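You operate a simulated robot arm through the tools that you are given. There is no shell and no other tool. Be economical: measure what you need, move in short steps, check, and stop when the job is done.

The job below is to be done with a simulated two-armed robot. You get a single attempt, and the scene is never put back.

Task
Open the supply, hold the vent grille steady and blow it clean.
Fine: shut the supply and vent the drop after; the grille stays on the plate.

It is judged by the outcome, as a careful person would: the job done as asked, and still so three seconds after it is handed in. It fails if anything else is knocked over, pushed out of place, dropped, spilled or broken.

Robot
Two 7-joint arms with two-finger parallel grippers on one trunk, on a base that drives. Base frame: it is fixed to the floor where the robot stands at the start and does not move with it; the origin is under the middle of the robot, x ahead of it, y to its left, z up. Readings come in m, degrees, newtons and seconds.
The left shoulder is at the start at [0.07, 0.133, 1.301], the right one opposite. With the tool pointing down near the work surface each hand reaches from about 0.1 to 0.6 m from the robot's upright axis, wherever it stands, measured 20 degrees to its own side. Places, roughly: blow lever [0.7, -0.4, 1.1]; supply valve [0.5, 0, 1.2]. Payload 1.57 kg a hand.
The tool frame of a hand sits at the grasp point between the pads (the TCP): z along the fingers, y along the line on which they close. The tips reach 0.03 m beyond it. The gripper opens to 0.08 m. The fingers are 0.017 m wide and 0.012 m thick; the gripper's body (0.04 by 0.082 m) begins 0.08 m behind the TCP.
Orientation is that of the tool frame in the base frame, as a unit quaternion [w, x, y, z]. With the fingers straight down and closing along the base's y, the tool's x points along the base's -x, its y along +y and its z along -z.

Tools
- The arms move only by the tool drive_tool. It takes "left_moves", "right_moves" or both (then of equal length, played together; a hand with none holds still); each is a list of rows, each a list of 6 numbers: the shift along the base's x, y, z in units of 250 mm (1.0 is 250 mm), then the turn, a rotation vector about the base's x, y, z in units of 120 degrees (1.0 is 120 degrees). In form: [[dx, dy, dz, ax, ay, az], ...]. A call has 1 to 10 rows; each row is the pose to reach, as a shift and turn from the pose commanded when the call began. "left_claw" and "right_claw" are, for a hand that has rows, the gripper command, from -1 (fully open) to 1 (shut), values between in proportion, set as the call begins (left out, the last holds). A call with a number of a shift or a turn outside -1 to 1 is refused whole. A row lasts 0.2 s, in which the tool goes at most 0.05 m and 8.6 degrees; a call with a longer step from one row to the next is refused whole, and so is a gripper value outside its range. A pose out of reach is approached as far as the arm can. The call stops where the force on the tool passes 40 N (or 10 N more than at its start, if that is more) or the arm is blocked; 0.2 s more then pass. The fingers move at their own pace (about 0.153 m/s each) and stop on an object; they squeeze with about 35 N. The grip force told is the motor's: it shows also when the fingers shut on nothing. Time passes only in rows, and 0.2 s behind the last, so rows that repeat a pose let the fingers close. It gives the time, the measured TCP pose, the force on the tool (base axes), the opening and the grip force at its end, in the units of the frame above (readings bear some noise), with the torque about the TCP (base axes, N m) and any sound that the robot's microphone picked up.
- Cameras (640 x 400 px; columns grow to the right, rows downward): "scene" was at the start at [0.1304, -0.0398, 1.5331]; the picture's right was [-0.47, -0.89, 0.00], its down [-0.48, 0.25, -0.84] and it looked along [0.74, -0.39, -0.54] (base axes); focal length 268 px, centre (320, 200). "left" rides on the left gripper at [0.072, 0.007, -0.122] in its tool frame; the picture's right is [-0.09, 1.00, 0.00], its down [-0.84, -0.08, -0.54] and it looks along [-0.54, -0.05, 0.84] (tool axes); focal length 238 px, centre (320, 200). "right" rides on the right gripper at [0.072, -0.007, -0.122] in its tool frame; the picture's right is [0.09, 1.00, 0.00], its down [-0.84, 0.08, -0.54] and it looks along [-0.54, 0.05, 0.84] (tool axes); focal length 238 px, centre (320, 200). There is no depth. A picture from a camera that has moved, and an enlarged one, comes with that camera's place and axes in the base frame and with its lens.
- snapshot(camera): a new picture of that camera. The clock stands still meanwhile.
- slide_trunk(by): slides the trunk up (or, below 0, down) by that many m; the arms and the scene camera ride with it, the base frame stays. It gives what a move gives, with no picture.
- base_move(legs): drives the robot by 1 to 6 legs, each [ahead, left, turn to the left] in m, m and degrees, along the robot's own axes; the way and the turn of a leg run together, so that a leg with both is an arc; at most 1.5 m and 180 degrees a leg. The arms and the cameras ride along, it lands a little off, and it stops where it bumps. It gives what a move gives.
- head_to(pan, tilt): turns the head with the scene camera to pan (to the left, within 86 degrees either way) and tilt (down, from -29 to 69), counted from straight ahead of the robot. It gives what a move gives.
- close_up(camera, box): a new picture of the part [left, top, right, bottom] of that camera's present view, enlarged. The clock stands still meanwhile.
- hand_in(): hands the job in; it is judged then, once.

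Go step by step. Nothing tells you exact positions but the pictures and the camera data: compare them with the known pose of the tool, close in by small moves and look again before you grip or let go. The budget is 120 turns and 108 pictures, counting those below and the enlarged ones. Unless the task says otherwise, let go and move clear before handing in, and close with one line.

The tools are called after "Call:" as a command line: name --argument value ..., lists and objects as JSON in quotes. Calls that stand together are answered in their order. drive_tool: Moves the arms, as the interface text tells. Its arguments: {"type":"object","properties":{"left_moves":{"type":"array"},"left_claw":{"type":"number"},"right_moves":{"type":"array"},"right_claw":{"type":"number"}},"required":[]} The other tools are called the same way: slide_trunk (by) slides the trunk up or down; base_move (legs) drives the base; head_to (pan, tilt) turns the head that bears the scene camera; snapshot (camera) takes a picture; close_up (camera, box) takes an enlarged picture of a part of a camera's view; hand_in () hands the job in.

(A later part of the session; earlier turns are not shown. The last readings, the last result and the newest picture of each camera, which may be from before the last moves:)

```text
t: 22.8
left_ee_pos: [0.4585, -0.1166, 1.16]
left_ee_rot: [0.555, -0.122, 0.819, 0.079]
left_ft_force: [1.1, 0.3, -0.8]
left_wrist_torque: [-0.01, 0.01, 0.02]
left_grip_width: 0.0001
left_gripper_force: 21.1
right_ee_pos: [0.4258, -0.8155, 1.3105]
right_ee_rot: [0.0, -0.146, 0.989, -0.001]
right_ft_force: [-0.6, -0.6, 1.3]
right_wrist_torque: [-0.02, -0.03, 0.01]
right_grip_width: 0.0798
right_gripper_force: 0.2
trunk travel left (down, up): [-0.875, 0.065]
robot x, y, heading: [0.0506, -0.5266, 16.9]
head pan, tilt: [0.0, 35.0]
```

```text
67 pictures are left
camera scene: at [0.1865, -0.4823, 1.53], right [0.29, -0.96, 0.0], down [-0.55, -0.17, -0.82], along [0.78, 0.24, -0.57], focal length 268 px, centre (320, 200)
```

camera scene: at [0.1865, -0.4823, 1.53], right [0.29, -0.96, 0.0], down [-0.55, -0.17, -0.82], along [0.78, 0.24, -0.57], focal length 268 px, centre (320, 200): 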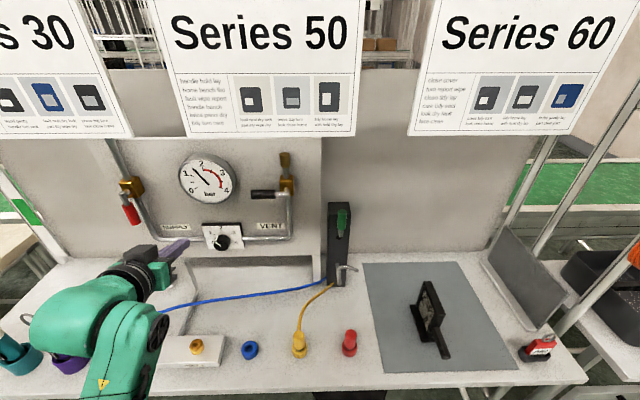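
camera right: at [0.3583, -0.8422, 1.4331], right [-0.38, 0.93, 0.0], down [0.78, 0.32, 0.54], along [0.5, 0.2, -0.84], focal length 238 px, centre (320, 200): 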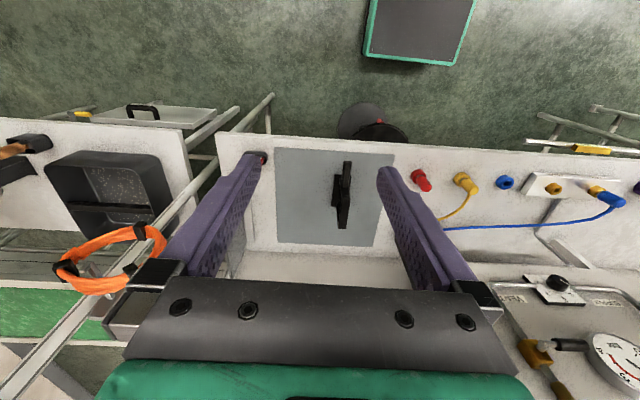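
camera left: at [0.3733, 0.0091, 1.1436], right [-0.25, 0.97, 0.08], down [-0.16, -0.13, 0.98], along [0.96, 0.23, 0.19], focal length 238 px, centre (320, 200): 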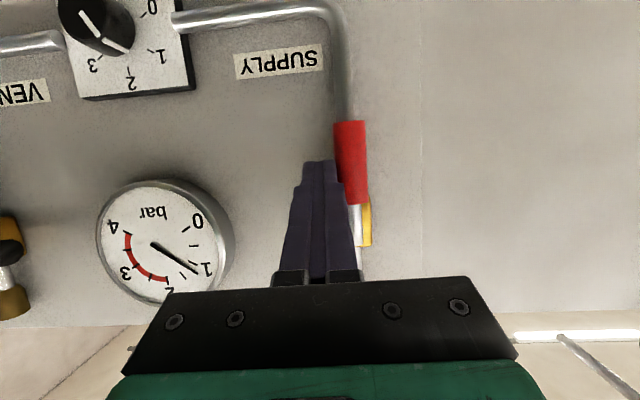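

The right hand must go down before it goes forward, to stay under the hanging signs. I descend to z≈1.06, then move over the handle.

Call:
drive_tool --right_moves '[[0, 0, -0.17, 0, 0, 0], [0, 0, -0.34, 0, 0, 0], [0, 0, -0.51, 0, 0, 0], [0, 0, -0.68, 0, 0, 0], [0, 0, -0.85, 0, 0, 0], [0, 0, -1.0, 0, 0, 0]]' --right_claw -1

Call:
drive_tool --right_moves '[[0.13, 0.116, -0.05, 0, 0, 0], [0.26, 0.233, -0.1, 0, 0, 0], [0.39, 0.349, -0.15, 0, 0, 0], [0.52, 0.466, -0.2, 0, 0, 0], [0.656, 0.582, -0.24, 0, 0, 0]]'

Call:
snapshot --camera "right"

Call:
snapshot --camera "scene"

```text
t: 24.2
left_ee_pos: [0.4634, -0.1193, 1.1601]
left_ee_rot: [0.553, -0.121, 0.821, 0.079]
left_ft_force: [0.4, -0.2, 0.0]
left_wrist_torque: [-0.02, -0.01, 0.03]
left_grip_width: 0.0
left_gripper_force: 21.1
right_ee_pos: [0.4303, -0.8197, 1.0578]
right_ee_rot: [-0.001, -0.146, 0.989, -0.001]
right_ft_force: [0.3, -0.6, 0.5]
right_wrist_torque: [-0.03, 0.02, -0.02]
right_grip_width: 0.0801
right_gripper_force: 0.1
trunk travel left (down, up): [-0.875, 0.065]
robot x, y, heading: [0.0557, -0.5239, 16.8]
head pan, tilt: [0.0, 35.0]
```

```text
t: 25.4
left_ee_pos: [0.4641, -0.1166, 1.1572]
left_ee_rot: [0.553, -0.121, 0.821, 0.078]
left_ft_force: [0.8, 0.3, 0.4]
left_wrist_torque: [-0.02, -0.04, 0.01]
left_grip_width: 0.0
left_gripper_force: 21.5
right_ee_pos: [0.5923, -0.675, 0.9965]
right_ee_rot: [-0.001, -0.146, 0.989, -0.001]
right_ft_force: [0.5, 0.1, -0.4]
right_wrist_torque: [0.01, 0.04, 0.0]
right_grip_width: 0.0798
right_gripper_force: 0.2
trunk travel left (down, up): [-0.875, 0.065]
robot x, y, heading: [0.0552, -0.5269, 16.5]
head pan, tilt: [0.0, 35.0]
```

```text
66 pictures are left
camera right: at [0.5268, -0.7006, 1.1177], right [-0.38, 0.93, 0.0], down [0.78, 0.32, 0.54], along [0.5, 0.2, -0.84], focal length 238 px, centre (320, 200)
```

right: 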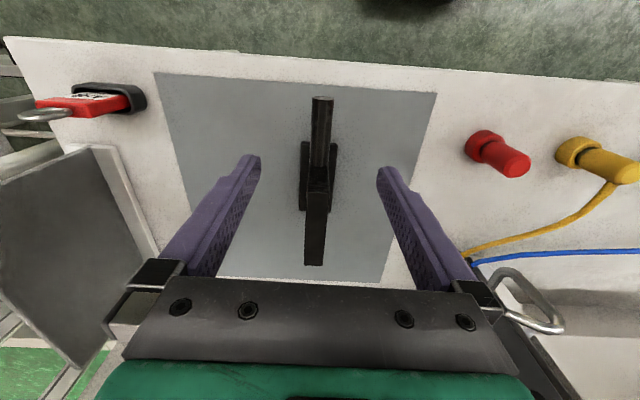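

```text
65 pictures are left
camera scene: at [0.1914, -0.4825, 1.5296], right [0.29, -0.96, 0.0], down [-0.55, -0.17, -0.82], along [0.78, 0.24, -0.58], focal length 268 px, centre (320, 200)
```

scene: 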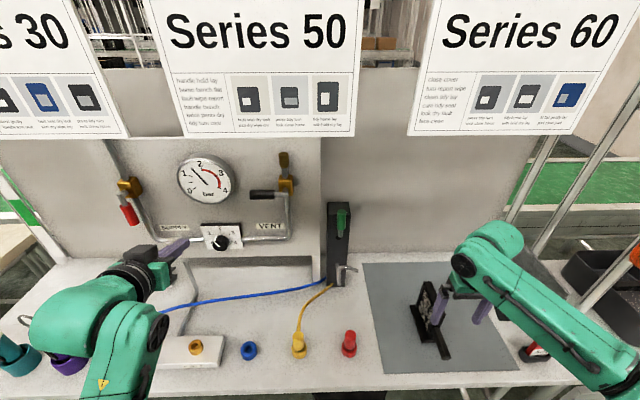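

The fingers straddle the handle nicely. Descend to handle height.

Call:
drive_tool --right_moves '[[0, 0, -0.13, 0, 0, 0], [0, 0, -0.26, 0, 0, 0], [0, 0, -0.39, 0, 0, 0], [0, 0, -0.45, 0, 0, 0], [0, 0, -0.514, 0, 0, 0]]'

Call:
snapshot --camera "right"

Call:
close_up --camera "scene" --box '[380, 230, 540, 370]'

```text
t: 26.6
left_ee_pos: [0.4634, -0.1174, 1.1599]
left_ee_rot: [0.554, -0.121, 0.82, 0.079]
left_ft_force: [0.0, 1.1, 0.1]
left_wrist_torque: [0.05, 0.0, -0.04]
left_grip_width: 0.0003
left_gripper_force: 21.2
right_ee_pos: [0.5926, -0.6708, 0.8686]
right_ee_rot: [0.0, -0.147, 0.989, -0.001]
right_ft_force: [0.5, 0.2, -0.7]
right_wrist_torque: [-0.02, 0.01, -0.02]
right_grip_width: 0.0801
right_gripper_force: 0.0
trunk travel left (down, up): [-0.875, 0.065]
robot x, y, heading: [0.0593, -0.5255, 16.9]
head pan, tilt: [0.0, 35.0]
```

```text
64 pictures are left
camera right: at [0.5253, -0.6988, 0.9903], right [-0.38, 0.93, 0.0], down [0.78, 0.32, 0.54], along [0.5, 0.2, -0.84], focal length 238 px, centre (320, 200)
```

right: 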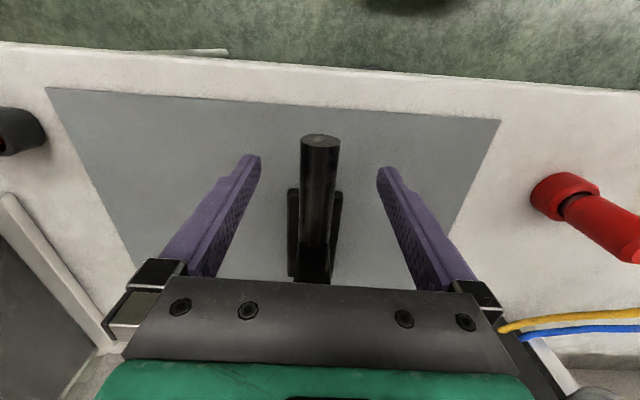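

```text
2.86 times, centred on (460, 300) of scene
camera zoom: at [0.1894, -0.4844, 1.5298], right [0.29, -0.96, 0.0], down [-0.55, -0.17, -0.82], along [0.78, 0.24, -0.57], focal length 766 px, centre (-80, -86)
```

zoom: 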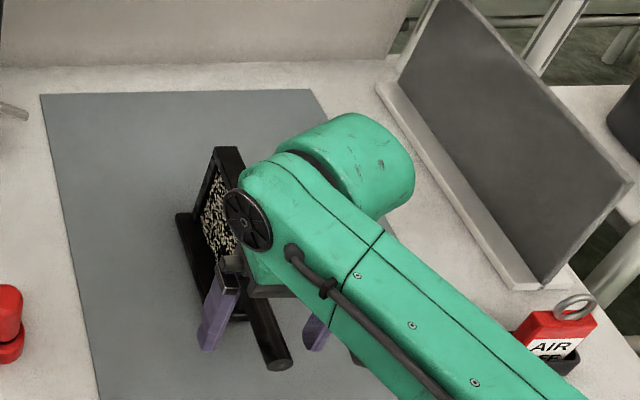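

Aligned; closing on the handle.

Call:
drive_tool --right_moves '[[0, 0, 0, 0, 0, 0], [0, 0, 0, 0, 0, 0], [0, 0, 0, 0, 0, 0]]' --right_claw 1

Call:
snapshot --camera "right"

Call:
close_up --camera "scene" --box '[300, 180, 480, 320]'

Call:
snapshot --camera "left"

```text
t: 27.4
left_ee_pos: [0.4599, -0.1186, 1.1605]
left_ee_rot: [0.553, -0.12, 0.821, 0.077]
left_ft_force: [0.2, 0.6, -0.4]
left_wrist_torque: [0.03, -0.02, 0.02]
left_grip_width: 0.0
left_gripper_force: 21.5
right_ee_pos: [0.5904, -0.6714, 0.8678]
right_ee_rot: [0.0, -0.146, 0.989, 0.001]
right_ft_force: [-0.8, -0.4, -0.3]
right_wrist_torque: [0.04, -0.04, 0.02]
right_grip_width: 0.0207
right_gripper_force: 34.5
trunk travel left (down, up): [-0.875, 0.065]
robot x, y, heading: [0.0597, -0.524, 16.6]
head pan, tilt: [0.0, 35.0]
```

```text
62 pictures are left
camera right: at [0.5249, -0.6989, 0.9906], right [-0.38, 0.93, 0.0], down [0.78, 0.32, 0.54], along [0.5, 0.2, -0.84], focal length 238 px, centre (320, 200)
```

right: 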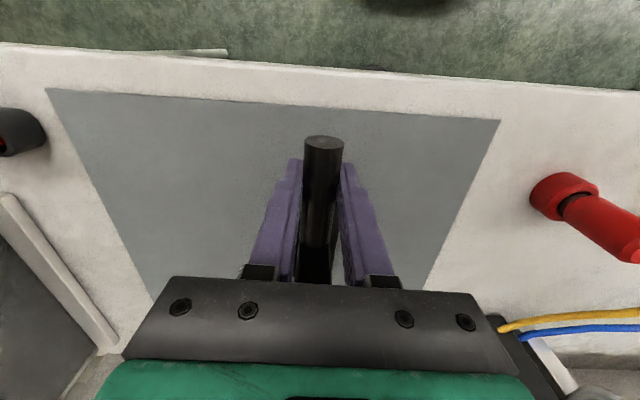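

```text
2.86 times, centred on (390, 250) of scene
camera zoom: at [0.1889, -0.4848, 1.5299], right [0.29, -0.96, 0.0], down [-0.55, -0.17, -0.82], along [0.78, 0.24, -0.57], focal length 766 px, centre (120, 57)
```

zoom: 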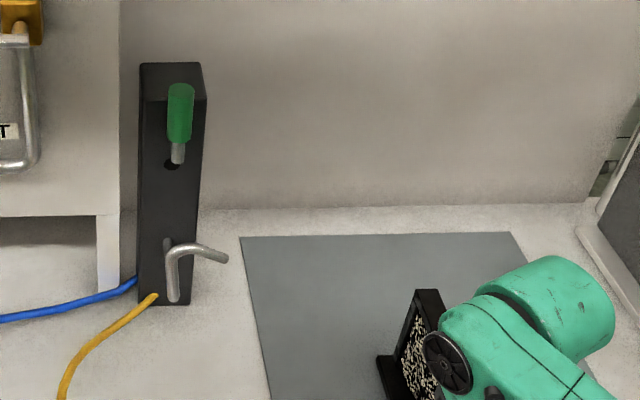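

```text
60 pictures are left
camera left: at [0.3257, -0.1511, 1.1387], right [-0.25, 0.96, 0.08], down [-0.16, -0.12, 0.98], along [0.95, 0.23, 0.19], focal length 238 px, centre (320, 200)
```

left: 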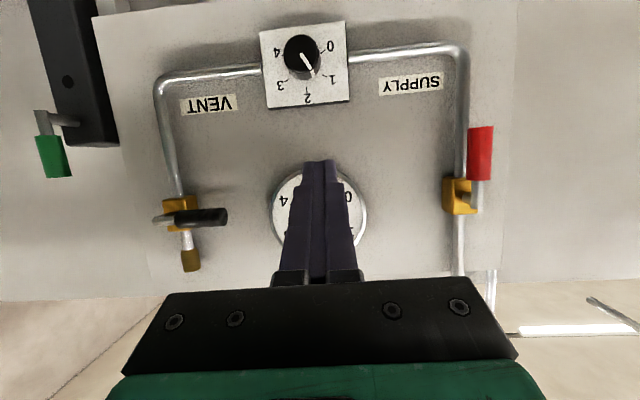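

The grille handle is gripped (0.021 m). Now I bring the left hand across in front of the green blow lever.

Call:
drive_tool --left_moves '[[0.049, -0.159, 0, 0, 0, 0], [0.098, -0.318, 0, 0, 0, 0], [0.146, -0.478, 0, 0, 0, 0], [0.195, -0.637, 0, 0, 0, 0], [0.244, -0.797, 0, 0, 0, 0], [0.293, -0.956, 0, 0, 0, 0]]'

Call:
snapshot --camera "left"

Call:
snapshot --camera "scene"

```text
t: 28.8
left_ee_pos: [0.532, -0.3409, 1.1506]
left_ee_rot: [0.551, -0.101, 0.82, 0.12]
left_ft_force: [0.1, -0.1, 0.1]
left_wrist_torque: [0.0, 0.02, 0.02]
left_grip_width: 0.0001
left_gripper_force: 21.2
right_ee_pos: [0.5912, -0.6728, 0.8691]
right_ee_rot: [-0.001, -0.147, 0.989, 0.0]
right_ft_force: [-0.1, 0.3, -0.5]
right_wrist_torque: [0.02, -0.08, -0.06]
right_grip_width: 0.0209
right_gripper_force: 33.9
trunk travel left (down, up): [-0.875, 0.065]
robot x, y, heading: [0.0566, -0.5271, 17.1]
head pan, tilt: [0.0, 35.0]
```

```text
59 pictures are left
camera left: at [0.3968, -0.3736, 1.129], right [-0.26, 0.95, 0.17], down [-0.14, -0.21, 0.97], along [0.95, 0.23, 0.19], focal length 238 px, centre (320, 200)
```

left: 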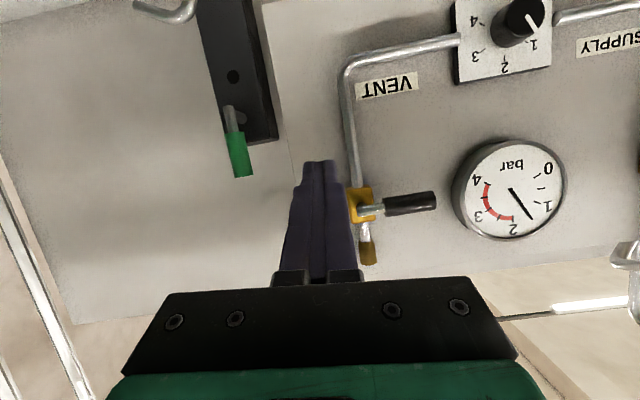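

```text
58 pictures are left
camera scene: at [0.1889, -0.4849, 1.5299], right [0.29, -0.96, 0.0], down [-0.55, -0.17, -0.82], along [0.78, 0.24, -0.57], focal length 268 px, centre (320, 200)
```

scene: 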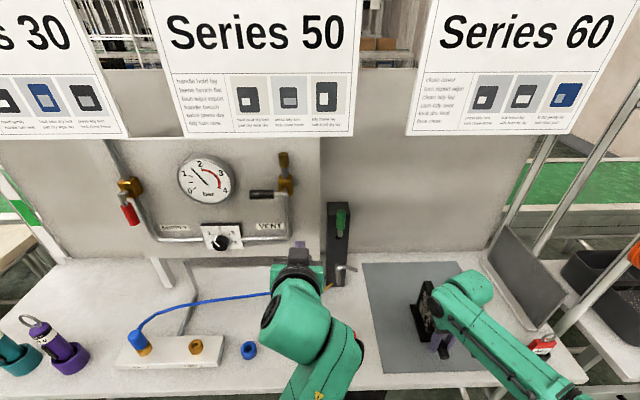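

Call:
close_up --camera "left" --box '[180, 60, 300, 200]'

Call:
close_up --camera "scene" --box '[310, 190, 380, 290]'

```text
2.86 times, centred on (240, 130) of left
camera zoom: at [0.3968, -0.3736, 1.129], right [-0.26, 0.95, 0.17], down [-0.14, -0.21, 0.97], along [0.95, 0.23, 0.19], focal length 681 px, centre (549, 400)
```

zoom: 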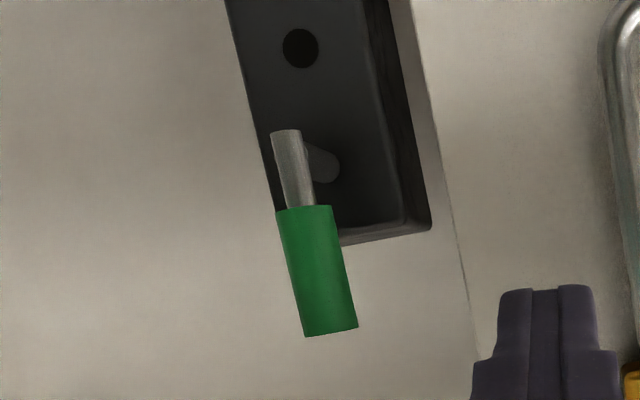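

```text
4.00 times, centred on (345, 240) of scene
camera zoom: at [0.1889, -0.4849, 1.5299], right [0.29, -0.96, 0.0], down [-0.55, -0.17, -0.82], along [0.78, 0.24, -0.57], focal length 1073 px, centre (220, 40)
```

zoom: 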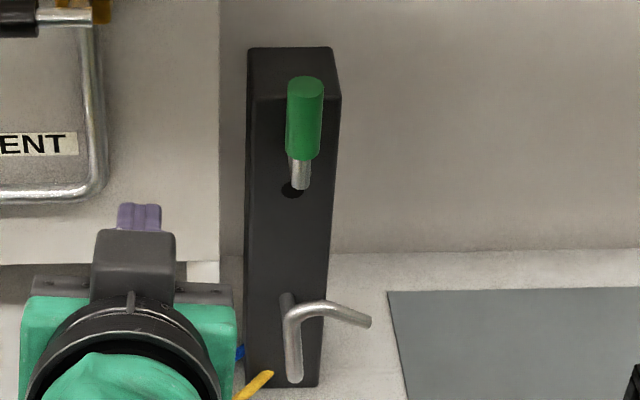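

The green lever turns on a stub like the supply valve, with its pivot near z≈1.065. I'll place the fingers left of it and push gently to the right to test the direction.

Call:
drive_tool --left_moves '[[0.162, -0.024, -0.033, 0, 0, 0], [0.324, -0.049, -0.067, 0, 0, 0], [0.486, -0.073, -0.1, 0, 0, 0]]'

Call:
snapshot --camera "left"

Call:
close_up --camera "scene" --box '[280, 180, 460, 330]'

```text
t: 29.3
left_ee_pos: [0.5736, -0.3264, 1.1109]
left_ee_rot: [0.533, -0.081, 0.828, 0.153]
left_ft_force: [0.5, 1.4, -0.4]
left_wrist_torque: [0.01, -0.01, 0.01]
left_grip_width: 0.0003
left_gripper_force: 21.3
right_ee_pos: [0.5929, -0.6721, 0.8691]
right_ee_rot: [0.0, -0.146, 0.989, -0.001]
right_ft_force: [0.9, -1.1, 1.9]
right_wrist_torque: [0.12, -0.26, -0.05]
right_grip_width: 0.0207
right_gripper_force: 34.5
trunk travel left (down, up): [-0.875, 0.065]
robot x, y, heading: [0.0578, -0.5233, 16.9]
head pan, tilt: [0.0, 35.0]
stopped in row 2 (left hand): the arm was blocked; the commanded pose is now the measured one
```

```text
55 pictures are left
camera left: at [0.4375, -0.3597, 1.0924], right [-0.26, 0.93, 0.25], down [-0.09, -0.28, 0.95], along [0.96, 0.22, 0.16], focal length 238 px, centre (320, 200)
```

left: 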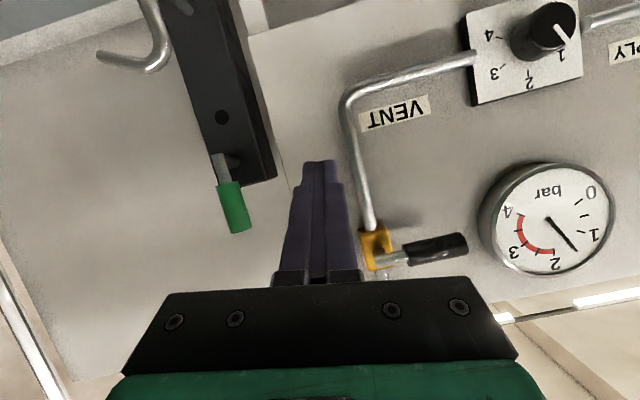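

```text
2.67 times, centred on (370, 255) of scene
camera zoom: at [0.1905, -0.4839, 1.5298], right [0.29, -0.96, 0.0], down [-0.55, -0.17, -0.82], along [0.78, 0.24, -0.57], focal length 715 px, centre (187, 53)
```

zoom: 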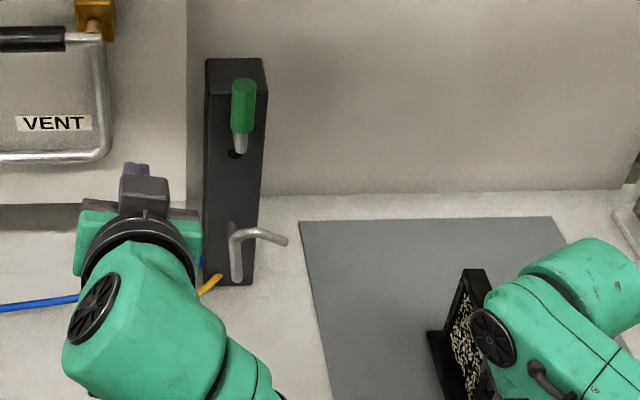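

The left arm hit a joint limit again, and each time it rolls one way. I'll back off slightly and roll the hand deliberately that way to free the joint.

Call:
drive_tool --left_moves '[[-0.1, -0.03, 0, 0, 0, 0], [-0.19, -0.06, 0.03, 0.061, 0.024, -0.027], [-0.19, -0.06, 0.05, 0.121, 0.048, -0.054], [-0.19, -0.06, 0.05, 0.182, 0.072, -0.081], [-0.19, -0.06, 0.05, 0.243, 0.096, -0.109]]'

Call:
snapshot --camera "scene"

```text
t: 30.5
left_ee_pos: [0.5266, -0.3443, 1.1228]
left_ee_rot: [0.466, 0.165, 0.815, 0.303]
left_ft_force: [-0.6, -0.3, 0.7]
left_wrist_torque: [0.03, 0.01, 0.02]
left_grip_width: 0.0001
left_gripper_force: 21.3
right_ee_pos: [0.5906, -0.6723, 0.8667]
right_ee_rot: [-0.001, -0.146, 0.989, -0.001]
right_ft_force: [-0.1, 0.5, -0.5]
right_wrist_torque: [0.02, -0.01, 0.01]
right_grip_width: 0.0206
right_gripper_force: 34.0
trunk travel left (down, up): [-0.875, 0.065]
robot x, y, heading: [0.0548, -0.5245, 16.4]
head pan, tilt: [0.0, 35.0]
```

```text
53 pictures are left
camera scene: at [0.1888, -0.4847, 1.5299], right [0.29, -0.96, 0.0], down [-0.55, -0.17, -0.82], along [0.78, 0.24, -0.57], focal length 268 px, centre (320, 200)
```

scene: 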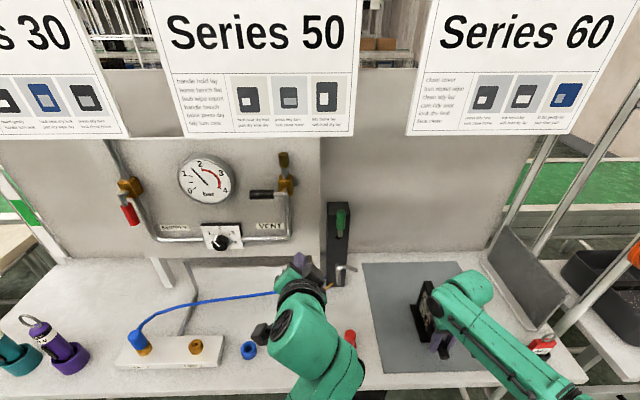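

Call:
drive_tool --left_moves '[[0.12, -0.02, 0.0, 0, 0, 0], [0.25, -0.03, 0.0, 0, 0, 0], [0.38, -0.035, 0.005, 0, 0, 0], [0.503, -0.042, 0.01, 0, 0, 0]]'

Call:
snapshot --camera "left"

Call:
close_up --camera "scene" --box '[280, 180, 460, 330]'

```text
t: 31.7
left_ee_pos: [0.6462, -0.3151, 1.1103]
left_ee_rot: [0.442, 0.17, 0.81, 0.346]
left_ft_force: [-0.3, 0.2, -0.4]
left_wrist_torque: [0.03, 0.05, -0.01]
left_grip_width: 0.0
left_gripper_force: 21.4
right_ee_pos: [0.5913, -0.672, 0.8697]
right_ee_rot: [0.0, -0.147, 0.989, 0.0]
right_ft_force: [0.0, -0.6, -0.1]
right_wrist_torque: [-0.02, 0.03, 0.05]
right_grip_width: 0.0207
right_gripper_force: 33.9
trunk travel left (down, up): [-0.875, 0.065]
robot x, y, heading: [0.0581, -0.5274, 16.5]
head pan, tilt: [0.0, 35.0]
stopped in row 4 (left hand): the arm was blocked; the commanded pose is now the measured one
```

```text
52 pictures are left
camera left: at [0.5055, -0.3164, 1.1174], right [0.02, 0.65, 0.76], down [0.01, -0.76, 0.65], along [1.0, 0.0, -0.02], focal length 238 px, centre (320, 200)
```

left: 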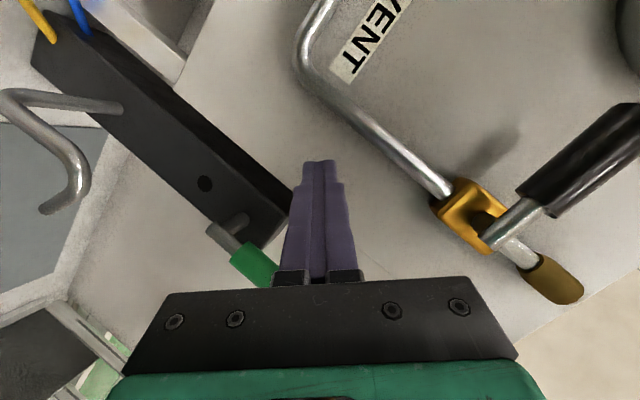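

```text
2.67 times, centred on (370, 255) of scene
camera zoom: at [0.1885, -0.4849, 1.5299], right [0.29, -0.96, 0.0], down [-0.55, -0.17, -0.82], along [0.78, 0.24, -0.57], focal length 715 px, centre (187, 53)
```

zoom: 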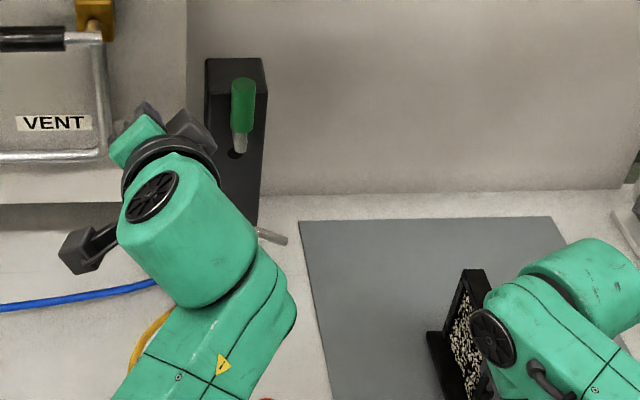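

Rolling freed it but it's still drifting the same way; I'll roll further while keeping clear, then continue.

Call:
drive_tool --left_moves '[[-0.08, -0.04, 0.02, 0.057, 0.028, -0.025], [-0.12, -0.05, 0.04, 0.113, 0.056, -0.05], [-0.12, -0.05, 0.04, 0.17, 0.084, -0.075], [-0.12, -0.05, 0.04, 0.226, 0.111, -0.1], [-0.12, -0.05, 0.04, 0.283, 0.139, -0.126]]'

Call:
drive_tool --left_moves '[[0, -0.12, 0.02, 0, 0, 0], [0.1, -0.14, 0.02, 0, 0, 0], [0.16, -0.15, 0.02, 0, 0, 0]]'

Call:
snapshot --camera "left"

Call:
snapshot --camera "scene"

```text
t: 32.9
left_ee_pos: [0.6181, -0.3311, 1.1206]
left_ee_rot: [0.294, 0.442, 0.702, 0.475]
left_ft_force: [-0.3, -0.6, 0.0]
left_wrist_torque: [0.0, -0.02, -0.05]
left_grip_width: 0.0
left_gripper_force: 21.0
right_ee_pos: [0.5913, -0.6717, 0.8688]
right_ee_rot: [0.0, -0.147, 0.989, 0.0]
right_ft_force: [0.0, 0.8, -0.1]
right_wrist_torque: [-0.03, 0.08, 0.01]
right_grip_width: 0.0208
right_gripper_force: 34.2
trunk travel left (down, up): [-0.875, 0.065]
robot x, y, heading: [0.0556, -0.5262, 17.0]
head pan, tilt: [0.0, 35.0]
```

```text
t: 33.7
left_ee_pos: [0.6571, -0.3639, 1.1238]
left_ee_rot: [0.292, 0.443, 0.7, 0.478]
left_ft_force: [0.7, 0.1, -0.3]
left_wrist_torque: [0.01, 0.02, -0.04]
left_grip_width: 0.0001
left_gripper_force: 21.4
right_ee_pos: [0.5915, -0.6727, 0.8675]
right_ee_rot: [0.0, -0.147, 0.989, -0.001]
right_ft_force: [0.9, 0.1, 0.2]
right_wrist_torque: [-0.01, 0.05, -0.02]
right_grip_width: 0.0209
right_gripper_force: 34.6
trunk travel left (down, up): [-0.875, 0.065]
robot x, y, heading: [0.0531, -0.5268, 16.9]
head pan, tilt: [0.0, 35.0]
```

```text
50 pictures are left
camera left: at [0.5271, -0.3486, 1.1773], right [0.38, 0.07, 0.92], down [-0.11, -0.99, 0.12], along [0.92, -0.15, -0.37], focal length 238 px, centre (320, 200)
```

left: 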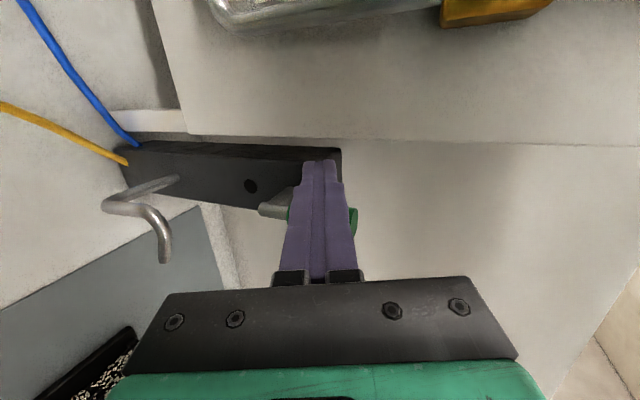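

```text
49 pictures are left
camera scene: at [0.1895, -0.4843, 1.5298], right [0.29, -0.96, 0.0], down [-0.55, -0.17, -0.82], along [0.78, 0.24, -0.57], focal length 268 px, centre (320, 200)
```

scene: 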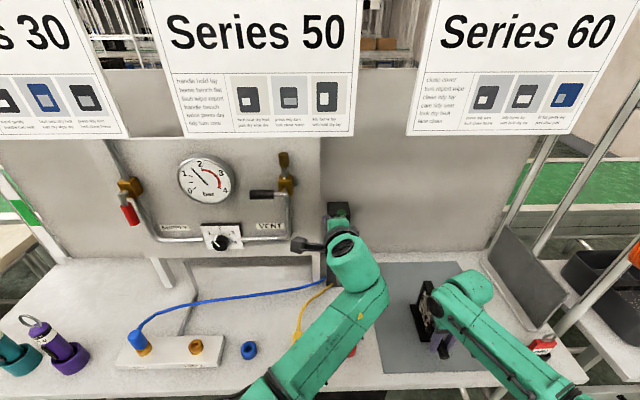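

Free of the limit now, with the fingers just left of the green lever. Push right gently.

Call:
drive_tool --left_moves '[[0.014, -0.046, 0, 0, 0, 0], [0.026, -0.084, 0.01, 0, 0, 0], [0.042, -0.138, 0.02, 0, 0, 0]]'

Call:
snapshot --camera "left"

Call:
close_up --camera "scene" --box '[280, 180, 460, 330]'

```text
t: 34.7
left_ee_pos: [0.6675, -0.3648, 1.119]
left_ee_rot: [0.267, 0.438, 0.699, 0.498]
left_ft_force: [-0.9, -0.3, -0.1]
left_wrist_torque: [0.01, -0.01, -0.03]
left_grip_width: 0.0
left_gripper_force: 21.4
right_ee_pos: [0.5908, -0.6712, 0.8681]
right_ee_rot: [0.0, -0.147, 0.989, 0.0]
right_ft_force: [0.7, 0.0, -0.8]
right_wrist_torque: [-0.01, 0.06, -0.03]
right_grip_width: 0.0208
right_gripper_force: 34.2
trunk travel left (down, up): [-0.875, 0.065]
robot x, y, heading: [0.0572, -0.527, 16.9]
head pan, tilt: [0.0, 35.0]
stopped in row 3 (left hand): the arm was blocked; the commanded pose is now the measured one
```

```text
48 pictures are left
camera left: at [0.5376, -0.357, 1.1732], right [0.39, 0.04, 0.92], down [-0.07, -0.99, 0.07], along [0.92, -0.09, -0.38], focal length 238 px, centre (320, 200)
```

left: 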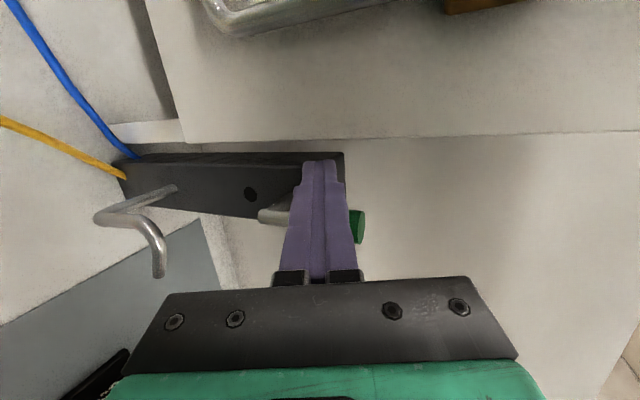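

```text
2.67 times, centred on (370, 255) of scene
camera zoom: at [0.1891, -0.4847, 1.5298], right [0.29, -0.96, 0.0], down [-0.55, -0.17, -0.82], along [0.78, 0.24, -0.57], focal length 715 px, centre (187, 53)
```

zoom: 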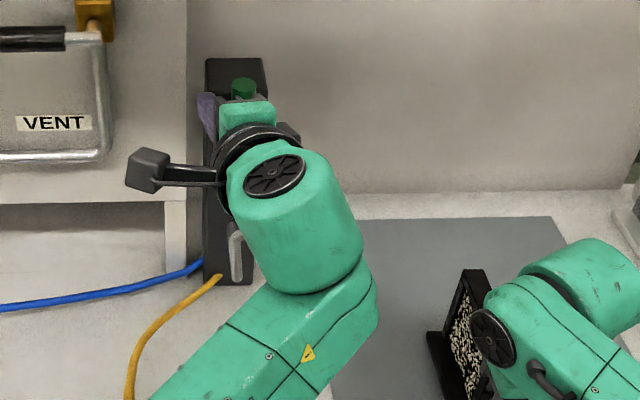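

The left arm can't cross over any further from here. I'll release the grille, shift the base right about 0.17 m so the lever lies ahead of the left shoulder, and re-grip.

Call:
drive_tool --left_moves '[[-0.15, -0.04, 0.0, 0, 0, 0], [-0.3, -0.08, 0.0, 0, 0, 0], [-0.45, -0.12, 0.0, 0, 0, 0], [-0.6, -0.16, 0.0, 0, 0, 0]]'

Call:
drive_tool --right_moves '[[0, 0, 0, 0, 0, 0], [0, 0, 0, 0, 0, 0], [0, 0, 0.12, 0, 0, 0], [0, 0, 0.3, 0, 0, 0], [0, 0, 0.48, 0, 0, 0], [-0.15, 0.014, 0.6, 0, 0, 0], [-0.3, 0.03, 0.72, 0, 0, 0], [-0.45, 0.04, 0.76, 0, 0, 0], [-0.6, 0.055, 0.76, 0, 0, 0], [-0.73, 0.07, 0.76, 0, 0, 0]]' --right_claw -1

Call:
snapshot --camera "scene"

```text
t: 35.6
left_ee_pos: [0.5731, -0.3776, 1.1976]
left_ee_rot: [0.306, 0.398, 0.662, 0.557]
left_ft_force: [0.2, 0.3, 1.2]
left_wrist_torque: [-0.01, -0.03, -0.03]
left_grip_width: 0.0
left_gripper_force: 21.6
right_ee_pos: [0.5915, -0.6725, 0.8696]
right_ee_rot: [0.0, -0.147, 0.989, -0.001]
right_ft_force: [0.7, 0.0, 0.1]
right_wrist_torque: [-0.02, 0.08, 0.01]
right_grip_width: 0.0208
right_gripper_force: 34.2
trunk travel left (down, up): [-0.875, 0.065]
robot x, y, heading: [0.0531, -0.5283, 16.5]
head pan, tilt: [0.0, 35.0]
stopped in row 4 (left hand): the arm was blocked; the commanded pose is now the measured one
```

```text
t: 37.8
left_ee_pos: [0.5754, -0.3779, 1.1969]
left_ee_rot: [0.307, 0.398, 0.662, 0.556]
left_ft_force: [-0.4, 0.1, 1.1]
left_wrist_torque: [0.02, 0.01, 0.01]
left_grip_width: 0.0
left_gripper_force: 21.4
right_ee_pos: [0.4449, -0.6601, 1.0588]
right_ee_rot: [-0.001, -0.145, 0.989, -0.001]
right_ft_force: [0.5, 0.9, 0.2]
right_wrist_torque: [0.04, 0.04, 0.02]
right_grip_width: 0.08
right_gripper_force: 0.1
right hand out of reach, approached as far as the arm can: row 10
trunk travel left (down, up): [-0.875, 0.065]
robot x, y, heading: [0.0529, -0.5278, 17.0]
head pan, tilt: [0.0, 35.0]
```

```text
46 pictures are left
camera scene: at [0.1895, -0.4847, 1.5298], right [0.29, -0.96, 0.0], down [-0.55, -0.17, -0.82], along [0.78, 0.24, -0.57], focal length 268 px, centre (320, 200)
```

scene: 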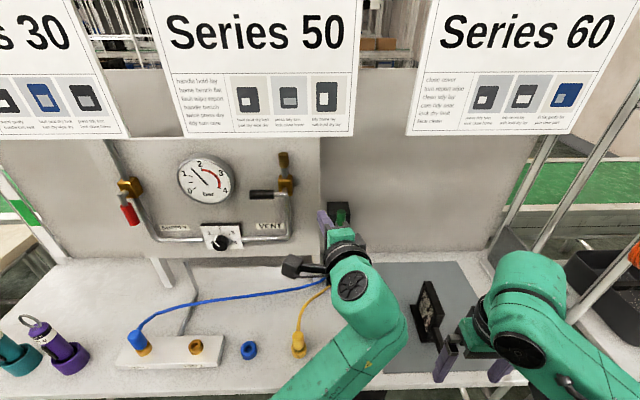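

Call:
base_move --legs '[[0, -0.17, 0]]'

Call:
snapshot --camera "scene"

Call:
snapshot --camera "right"

```text
t: 39.2
left_ee_pos: [0.6211, -0.5349, 1.1969]
left_ee_rot: [0.307, 0.398, 0.663, 0.556]
left_ft_force: [-0.1, 1.0, 0.3]
left_wrist_torque: [0.02, 0.01, 0.0]
left_grip_width: 0.0
left_gripper_force: 21.4
right_ee_pos: [0.4928, -0.817, 1.0588]
right_ee_rot: [0.0, -0.146, 0.989, -0.002]
right_ft_force: [-0.3, 0.7, -0.3]
right_wrist_torque: [0.0, -0.01, 0.0]
right_grip_width: 0.08
right_gripper_force: 0.0
trunk travel left (down, up): [-0.875, 0.065]
robot x, y, heading: [0.1048, -0.6873, 17.2]
head pan, tilt: [0.0, 35.0]
```

```text
45 pictures are left
camera scene: at [0.2361, -0.6413, 1.5299], right [0.29, -0.96, 0.0], down [-0.55, -0.17, -0.82], along [0.78, 0.24, -0.57], focal length 268 px, centre (320, 200)
```

scene: 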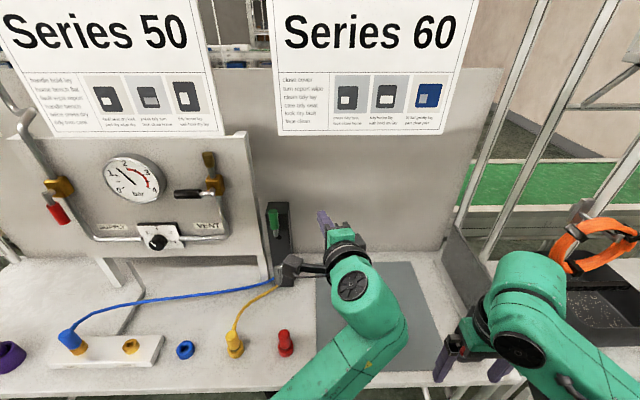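

```text
44 pictures are left
camera right: at [0.4263, -0.8439, 1.1811], right [-0.38, 0.93, 0.0], down [0.78, 0.32, 0.54], along [0.5, 0.2, -0.84], focal length 238 px, centre (320, 200)
```

right: 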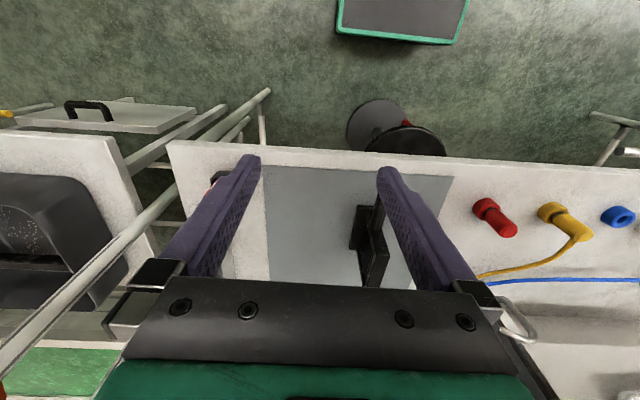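

Now I'll bring the left hand back left of the lever with a moderate roll, clearing the way for the right hand.

Call:
drive_tool --left_moves '[[-0.027, 0.077, -0.036, -0.061, -0.015, 0.006], [-0.055, 0.154, -0.072, -0.122, -0.031, 0.011], [-0.082, 0.231, -0.108, -0.183, -0.046, 0.017], [-0.11, 0.309, -0.144, -0.244, -0.061, 0.023], [-0.137, 0.386, -0.18, -0.304, -0.076, 0.028], [-0.164, 0.463, -0.216, -0.365, -0.092, 0.034], [-0.192, 0.54, -0.252, -0.426, -0.107, 0.039], [-0.219, 0.617, -0.288, -0.487, -0.122, 0.045]]'

Call:
snapshot --camera "scene"

```text
t: 41.0
left_ee_pos: [0.5679, -0.3842, 1.1252]
left_ee_rot: [0.514, 0.096, 0.823, 0.22]
left_ft_force: [-0.2, 0.2, 0.3]
left_wrist_torque: [0.03, 0.03, -0.01]
left_grip_width: 0.0001
left_gripper_force: 21.3
right_ee_pos: [0.4924, -0.8179, 1.058]
right_ee_rot: [0.0, -0.147, 0.989, -0.001]
right_ft_force: [-0.6, 0.2, 0.5]
right_wrist_torque: [-0.02, -0.01, 0.02]
right_grip_width: 0.0799
right_gripper_force: 0.1
trunk travel left (down, up): [-0.875, 0.065]
robot x, y, heading: [0.0993, -0.6851, 16.6]
head pan, tilt: [0.0, 35.0]
```

```text
43 pictures are left
camera scene: at [0.2366, -0.6436, 1.5299], right [0.29, -0.96, 0.0], down [-0.55, -0.17, -0.82], along [0.78, 0.24, -0.57], focal length 268 px, centre (320, 200)
```

scene: 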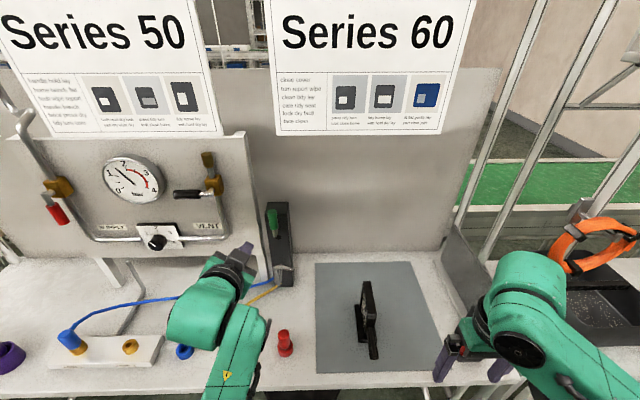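

The left arm is comfortable now. Move the right hand back over the handle, and the left hand in beside the lever.

Call:
drive_tool --right_moves '[[0.08, 0.117, -0.02, 0, 0, 0], [0.16, 0.234, -0.06, 0, 0, 0], [0.24, 0.351, -0.12, 0, 0, 0], [0.32, 0.468, -0.18, 0, 0, 0], [0.394, 0.582, -0.235, 0, 0, 0]]' --left_moves '[[0.07, 0.021, 0, 0, 0, 0], [0.14, 0.042, 0, 0, 0, 0], [0.21, 0.063, 0, 0, 0, 0], [0.28, 0.084, 0, 0, 0, 0], [0.344, 0.105, 0, 0, 0, 0]]'

Call:
snapshot --camera "right"

Call:
snapshot --camera "left"

```text
t: 42.2
left_ee_pos: [0.6563, -0.3568, 1.1257]
left_ee_rot: [0.513, 0.096, 0.824, 0.22]
left_ft_force: [-0.6, 0.3, -0.1]
left_wrist_torque: [0.01, -0.01, -0.03]
left_grip_width: 0.0001
left_gripper_force: 21.0
right_ee_pos: [0.5941, -0.6701, 0.9996]
right_ee_rot: [-0.002, -0.147, 0.989, -0.002]
right_ft_force: [-0.4, 0.5, -0.2]
right_wrist_torque: [0.0, 0.04, 0.01]
right_grip_width: 0.0801
right_gripper_force: 0.1
trunk travel left (down, up): [-0.875, 0.065]
robot x, y, heading: [0.1059, -0.6852, 16.7]
head pan, tilt: [0.0, 35.0]
```

```text
42 pictures are left
camera right: at [0.5284, -0.6973, 1.1221], right [-0.38, 0.93, 0.0], down [0.78, 0.32, 0.54], along [0.5, 0.2, -0.84], focal length 238 px, centre (320, 200)
```

right: 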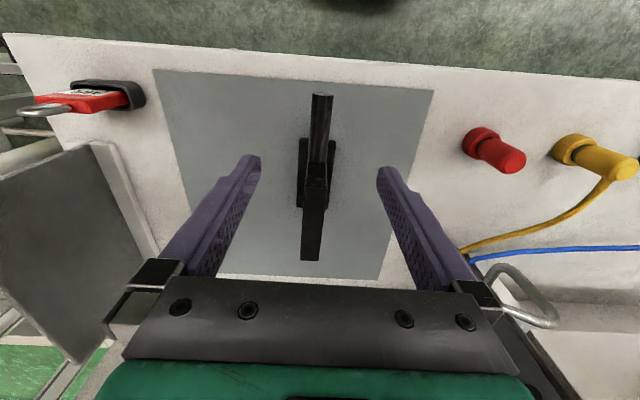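

```text
41 pictures are left
camera left: at [0.5161, -0.353, 1.1164], right [-0.03, 0.85, 0.53], down [-0.1, -0.53, 0.84], along [1.0, -0.03, 0.09], focal length 238 px, centre (320, 200)
```

left: 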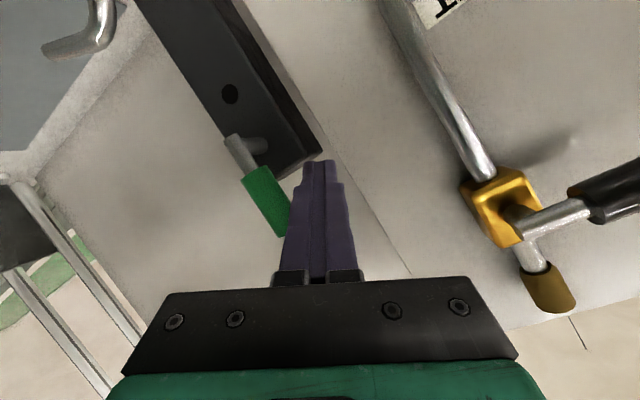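

Both are well placed. Lower and re-grip the grille handle.

Call:
drive_tool --right_moves '[[0, 0, -0.13, 0, 0, 0], [0, 0, -0.26, 0, 0, 0], [0, 0, -0.39, 0, 0, 0], [0, 0, -0.46, 0, 0, 0], [0, 0, -0.527, 0, 0, 0]]'

Call:
drive_tool --right_moves '[[0, 0, 0, 0, 0, 0], [0, 0, 0, 0, 0, 0], [0, 0, 0, 0, 0, 0]]' --right_claw 1

Call:
snapshot --camera "scene"

```text
t: 43.5
left_ee_pos: [0.6558, -0.3562, 1.1266]
left_ee_rot: [0.513, 0.097, 0.824, 0.222]
left_ft_force: [0.1, 0.0, 0.0]
left_wrist_torque: [0.02, 0.01, 0.01]
left_grip_width: 0.0001
left_gripper_force: 21.3
right_ee_pos: [0.5934, -0.6748, 0.8669]
right_ee_rot: [0.0, -0.146, 0.989, -0.001]
right_ft_force: [0.8, 0.1, 0.5]
right_wrist_torque: [-0.04, -0.01, 0.02]
right_grip_width: 0.0799
right_gripper_force: 0.0
trunk travel left (down, up): [-0.875, 0.065]
robot x, y, heading: [0.1, -0.6836, 16.9]
head pan, tilt: [0.0, 35.0]
```

```text
t: 44.2
left_ee_pos: [0.6552, -0.3573, 1.1272]
left_ee_rot: [0.514, 0.098, 0.823, 0.221]
left_ft_force: [0.3, -0.1, 0.3]
left_wrist_torque: [0.03, 0.0, -0.02]
left_grip_width: 0.0
left_gripper_force: 21.3
right_ee_pos: [0.5932, -0.6763, 0.868]
right_ee_rot: [-0.001, -0.147, 0.989, 0.0]
right_ft_force: [-0.4, 0.2, 0.3]
right_wrist_torque: [-0.01, 0.0, -0.01]
right_grip_width: 0.021
right_gripper_force: 34.3
trunk travel left (down, up): [-0.875, 0.065]
robot x, y, heading: [0.1015, -0.683, 17.0]
head pan, tilt: [0.0, 35.0]
```

```text
40 pictures are left
camera scene: at [0.2373, -0.6447, 1.5299], right [0.29, -0.96, 0.0], down [-0.55, -0.17, -0.82], along [0.78, 0.24, -0.57], focal length 268 px, centre (320, 200)
```

scene: 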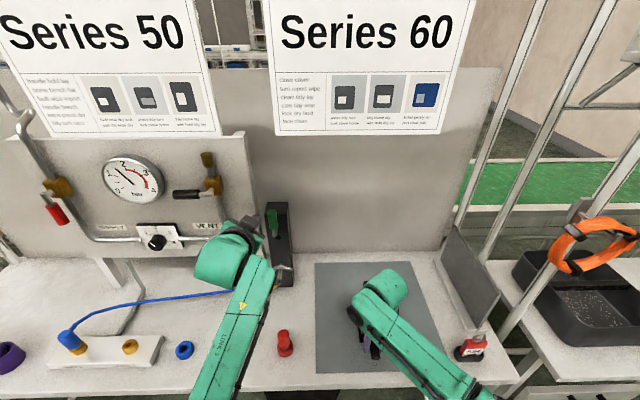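

Grille held. Push the blow lever right.

Call:
drive_tool --left_moves '[[0.016, -0.053, 0, 0, 0, 0], [0.033, -0.107, 0.0, 0, 0, 0], [0.049, -0.161, 0.01, 0, 0, 0]]'

Call:
snapshot --camera "left"

```text
t: 45.0
left_ee_pos: [0.6617, -0.3745, 1.1272]
left_ee_rot: [0.513, 0.088, 0.824, 0.222]
left_ft_force: [-9.5, 39.7, 3.7]
left_wrist_torque: [0.28, -0.01, 0.98]
left_grip_width: 0.0
left_gripper_force: 20.8
right_ee_pos: [0.5909, -0.6639, 0.8687]
right_ee_rot: [0.0, -0.148, 0.989, -0.007]
right_ft_force: [0.5, -0.5, 0.3]
right_wrist_torque: [-0.03, 0.05, -0.03]
right_grip_width: 0.0209
right_gripper_force: 34.6
trunk travel left (down, up): [-0.875, 0.065]
robot x, y, heading: [0.105, -0.6892, 17.1]
head pan, tilt: [0.0, 35.0]
```

```text
39 pictures are left
camera left: at [0.5201, -0.3758, 1.1173], right [-0.04, 0.85, 0.53], down [-0.09, -0.53, 0.84], along [1.0, -0.01, 0.1], focal length 238 px, centre (320, 200)
```

left: 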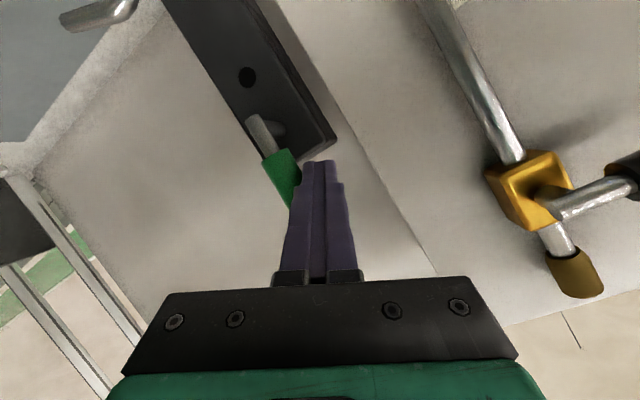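

It's a hard stop to the right (40 N, no turn), so I back away and go around to the lever's other side.

Call:
drive_tool --left_moves '[[-0.047, 0.153, 0, 0, 0, 0], [-0.24, 0.095, 0, 0, 0, 0], [-0.43, 0.036, 0, 0, 0, 0], [-0.39, -0.08, 0, 0, 0, 0], [-0.35, -0.2, 0, 0, 0, 0], [-0.324, -0.308, 0, 0, 0, 0], [-0.2, -0.27, 0, 0, 0, 0], [-0.07, -0.23, 0, 0, 0, 0], [0.059, -0.191, 0, 0, 0, 0]]'

Call:
snapshot --camera "left"

Call:
snapshot --camera "right"

Call:
close_up --camera "scene" --box '[200, 180, 460, 370]'

```text
refused: row 2 steps farther than a row can; nothing moved
```

```text
38 pictures are left
camera left: at [0.5201, -0.3758, 1.1173], right [-0.04, 0.85, 0.53], down [-0.09, -0.53, 0.84], along [1.0, -0.01, 0.1], focal length 238 px, centre (320, 200)
```

left: 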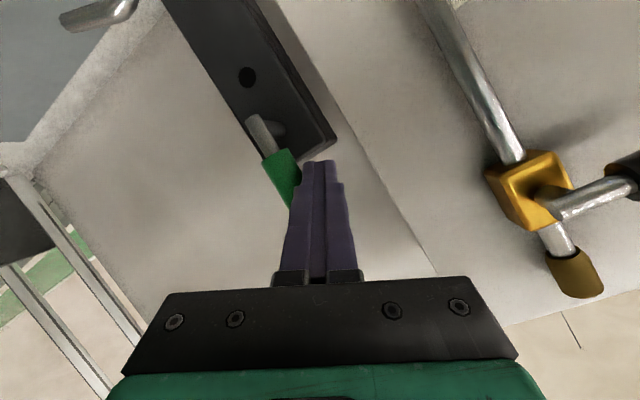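

```text
37 pictures are left
camera right: at [0.524, -0.6897, 0.9911], right [-0.38, 0.93, -0.01], down [0.78, 0.33, 0.54], along [0.5, 0.19, -0.84], focal length 238 px, centre (320, 200)
```

right: 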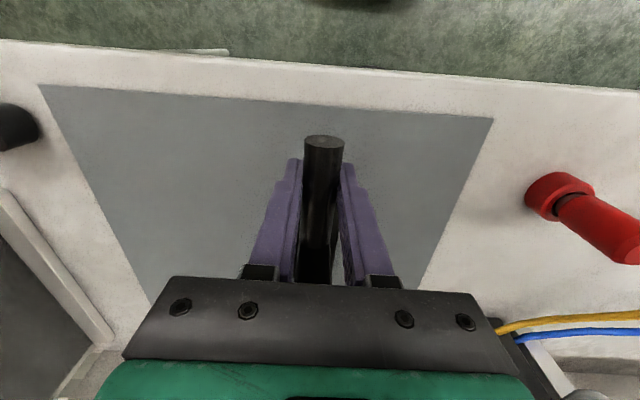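

```text
2.11 times, centred on (330, 275) of scene
camera zoom: at [0.2322, -0.6266, 1.5298], right [0.29, -0.96, 0.01], down [-0.55, -0.18, -0.82], along [0.78, 0.23, -0.57], focal length 565 px, centre (299, 42)
```

zoom: 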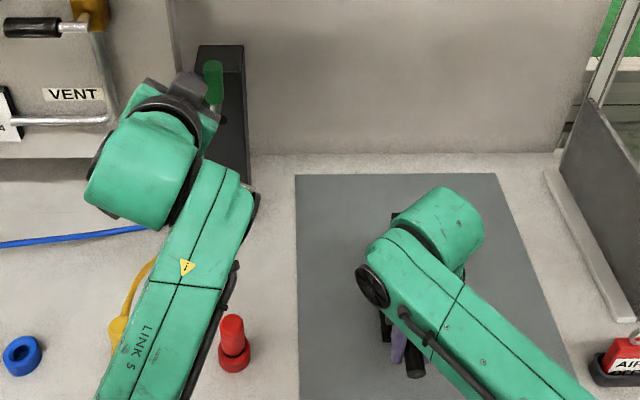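

Call:
drive_tool --left_moves '[[-0.047, 0.153, 0, 0, 0, 0], [-0.2, 0.107, 0, 0, 0, 0], [-0.36, 0.057, 0, 0, 0, 0], [-0.43, 0.036, 0, 0, 0, 0], [-0.39, -0.08, 0, 0, 0, 0], [-0.35, -0.2, 0, 0, 0, 0], [-0.324, -0.308, 0, 0, 0, 0], [-0.2, -0.27, 0, 0, 0, 0], [-0.07, -0.23, 0, 0, 0, 0], [0.059, -0.191, 0, 0, 0, 0]]'

Call:
snapshot --camera "left"

Call:
close_up --camera "scene" --box '[200, 180, 460, 370]'

```text
t: 47.2
left_ee_pos: [0.6799, -0.4442, 1.127]
left_ee_rot: [0.515, 0.097, 0.823, 0.219]
left_ft_force: [0.1, 0.6, 0.2]
left_wrist_torque: [0.01, 0.01, 0.04]
left_grip_width: 0.0001
left_gripper_force: 21.0
right_ee_pos: [0.5941, -0.675, 0.8669]
right_ee_rot: [0.0, -0.146, 0.989, 0.0]
right_ft_force: [0.2, 0.7, 0.0]
right_wrist_torque: [0.03, -0.07, 0.02]
right_grip_width: 0.0208
right_gripper_force: 34.7
trunk travel left (down, up): [-0.875, 0.065]
robot x, y, heading: [0.104, -0.6865, 17.3]
head pan, tilt: [0.0, 35.0]
```

```text
35 pictures are left
camera left: at [0.5398, -0.442, 1.118], right [-0.02, 0.84, 0.53], down [-0.1, -0.53, 0.84], along [0.99, -0.03, 0.1], focal length 238 px, centre (320, 200)
```

left: 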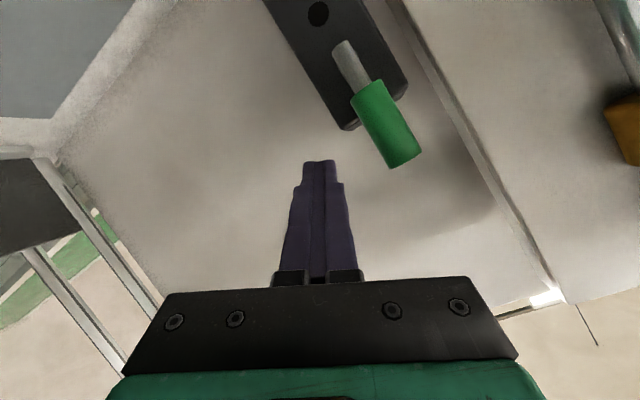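

```text
2.11 times, centred on (330, 275) of scene
camera zoom: at [0.2381, -0.6448, 1.5298], right [0.29, -0.96, 0.0], down [-0.55, -0.17, -0.82], along [0.78, 0.24, -0.57], focal length 565 px, centre (299, 42)
```

zoom: 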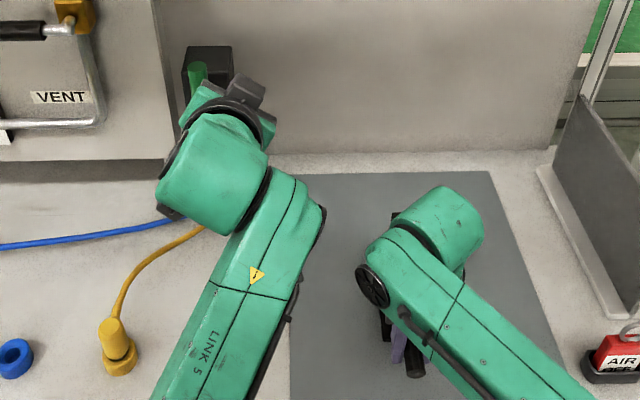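

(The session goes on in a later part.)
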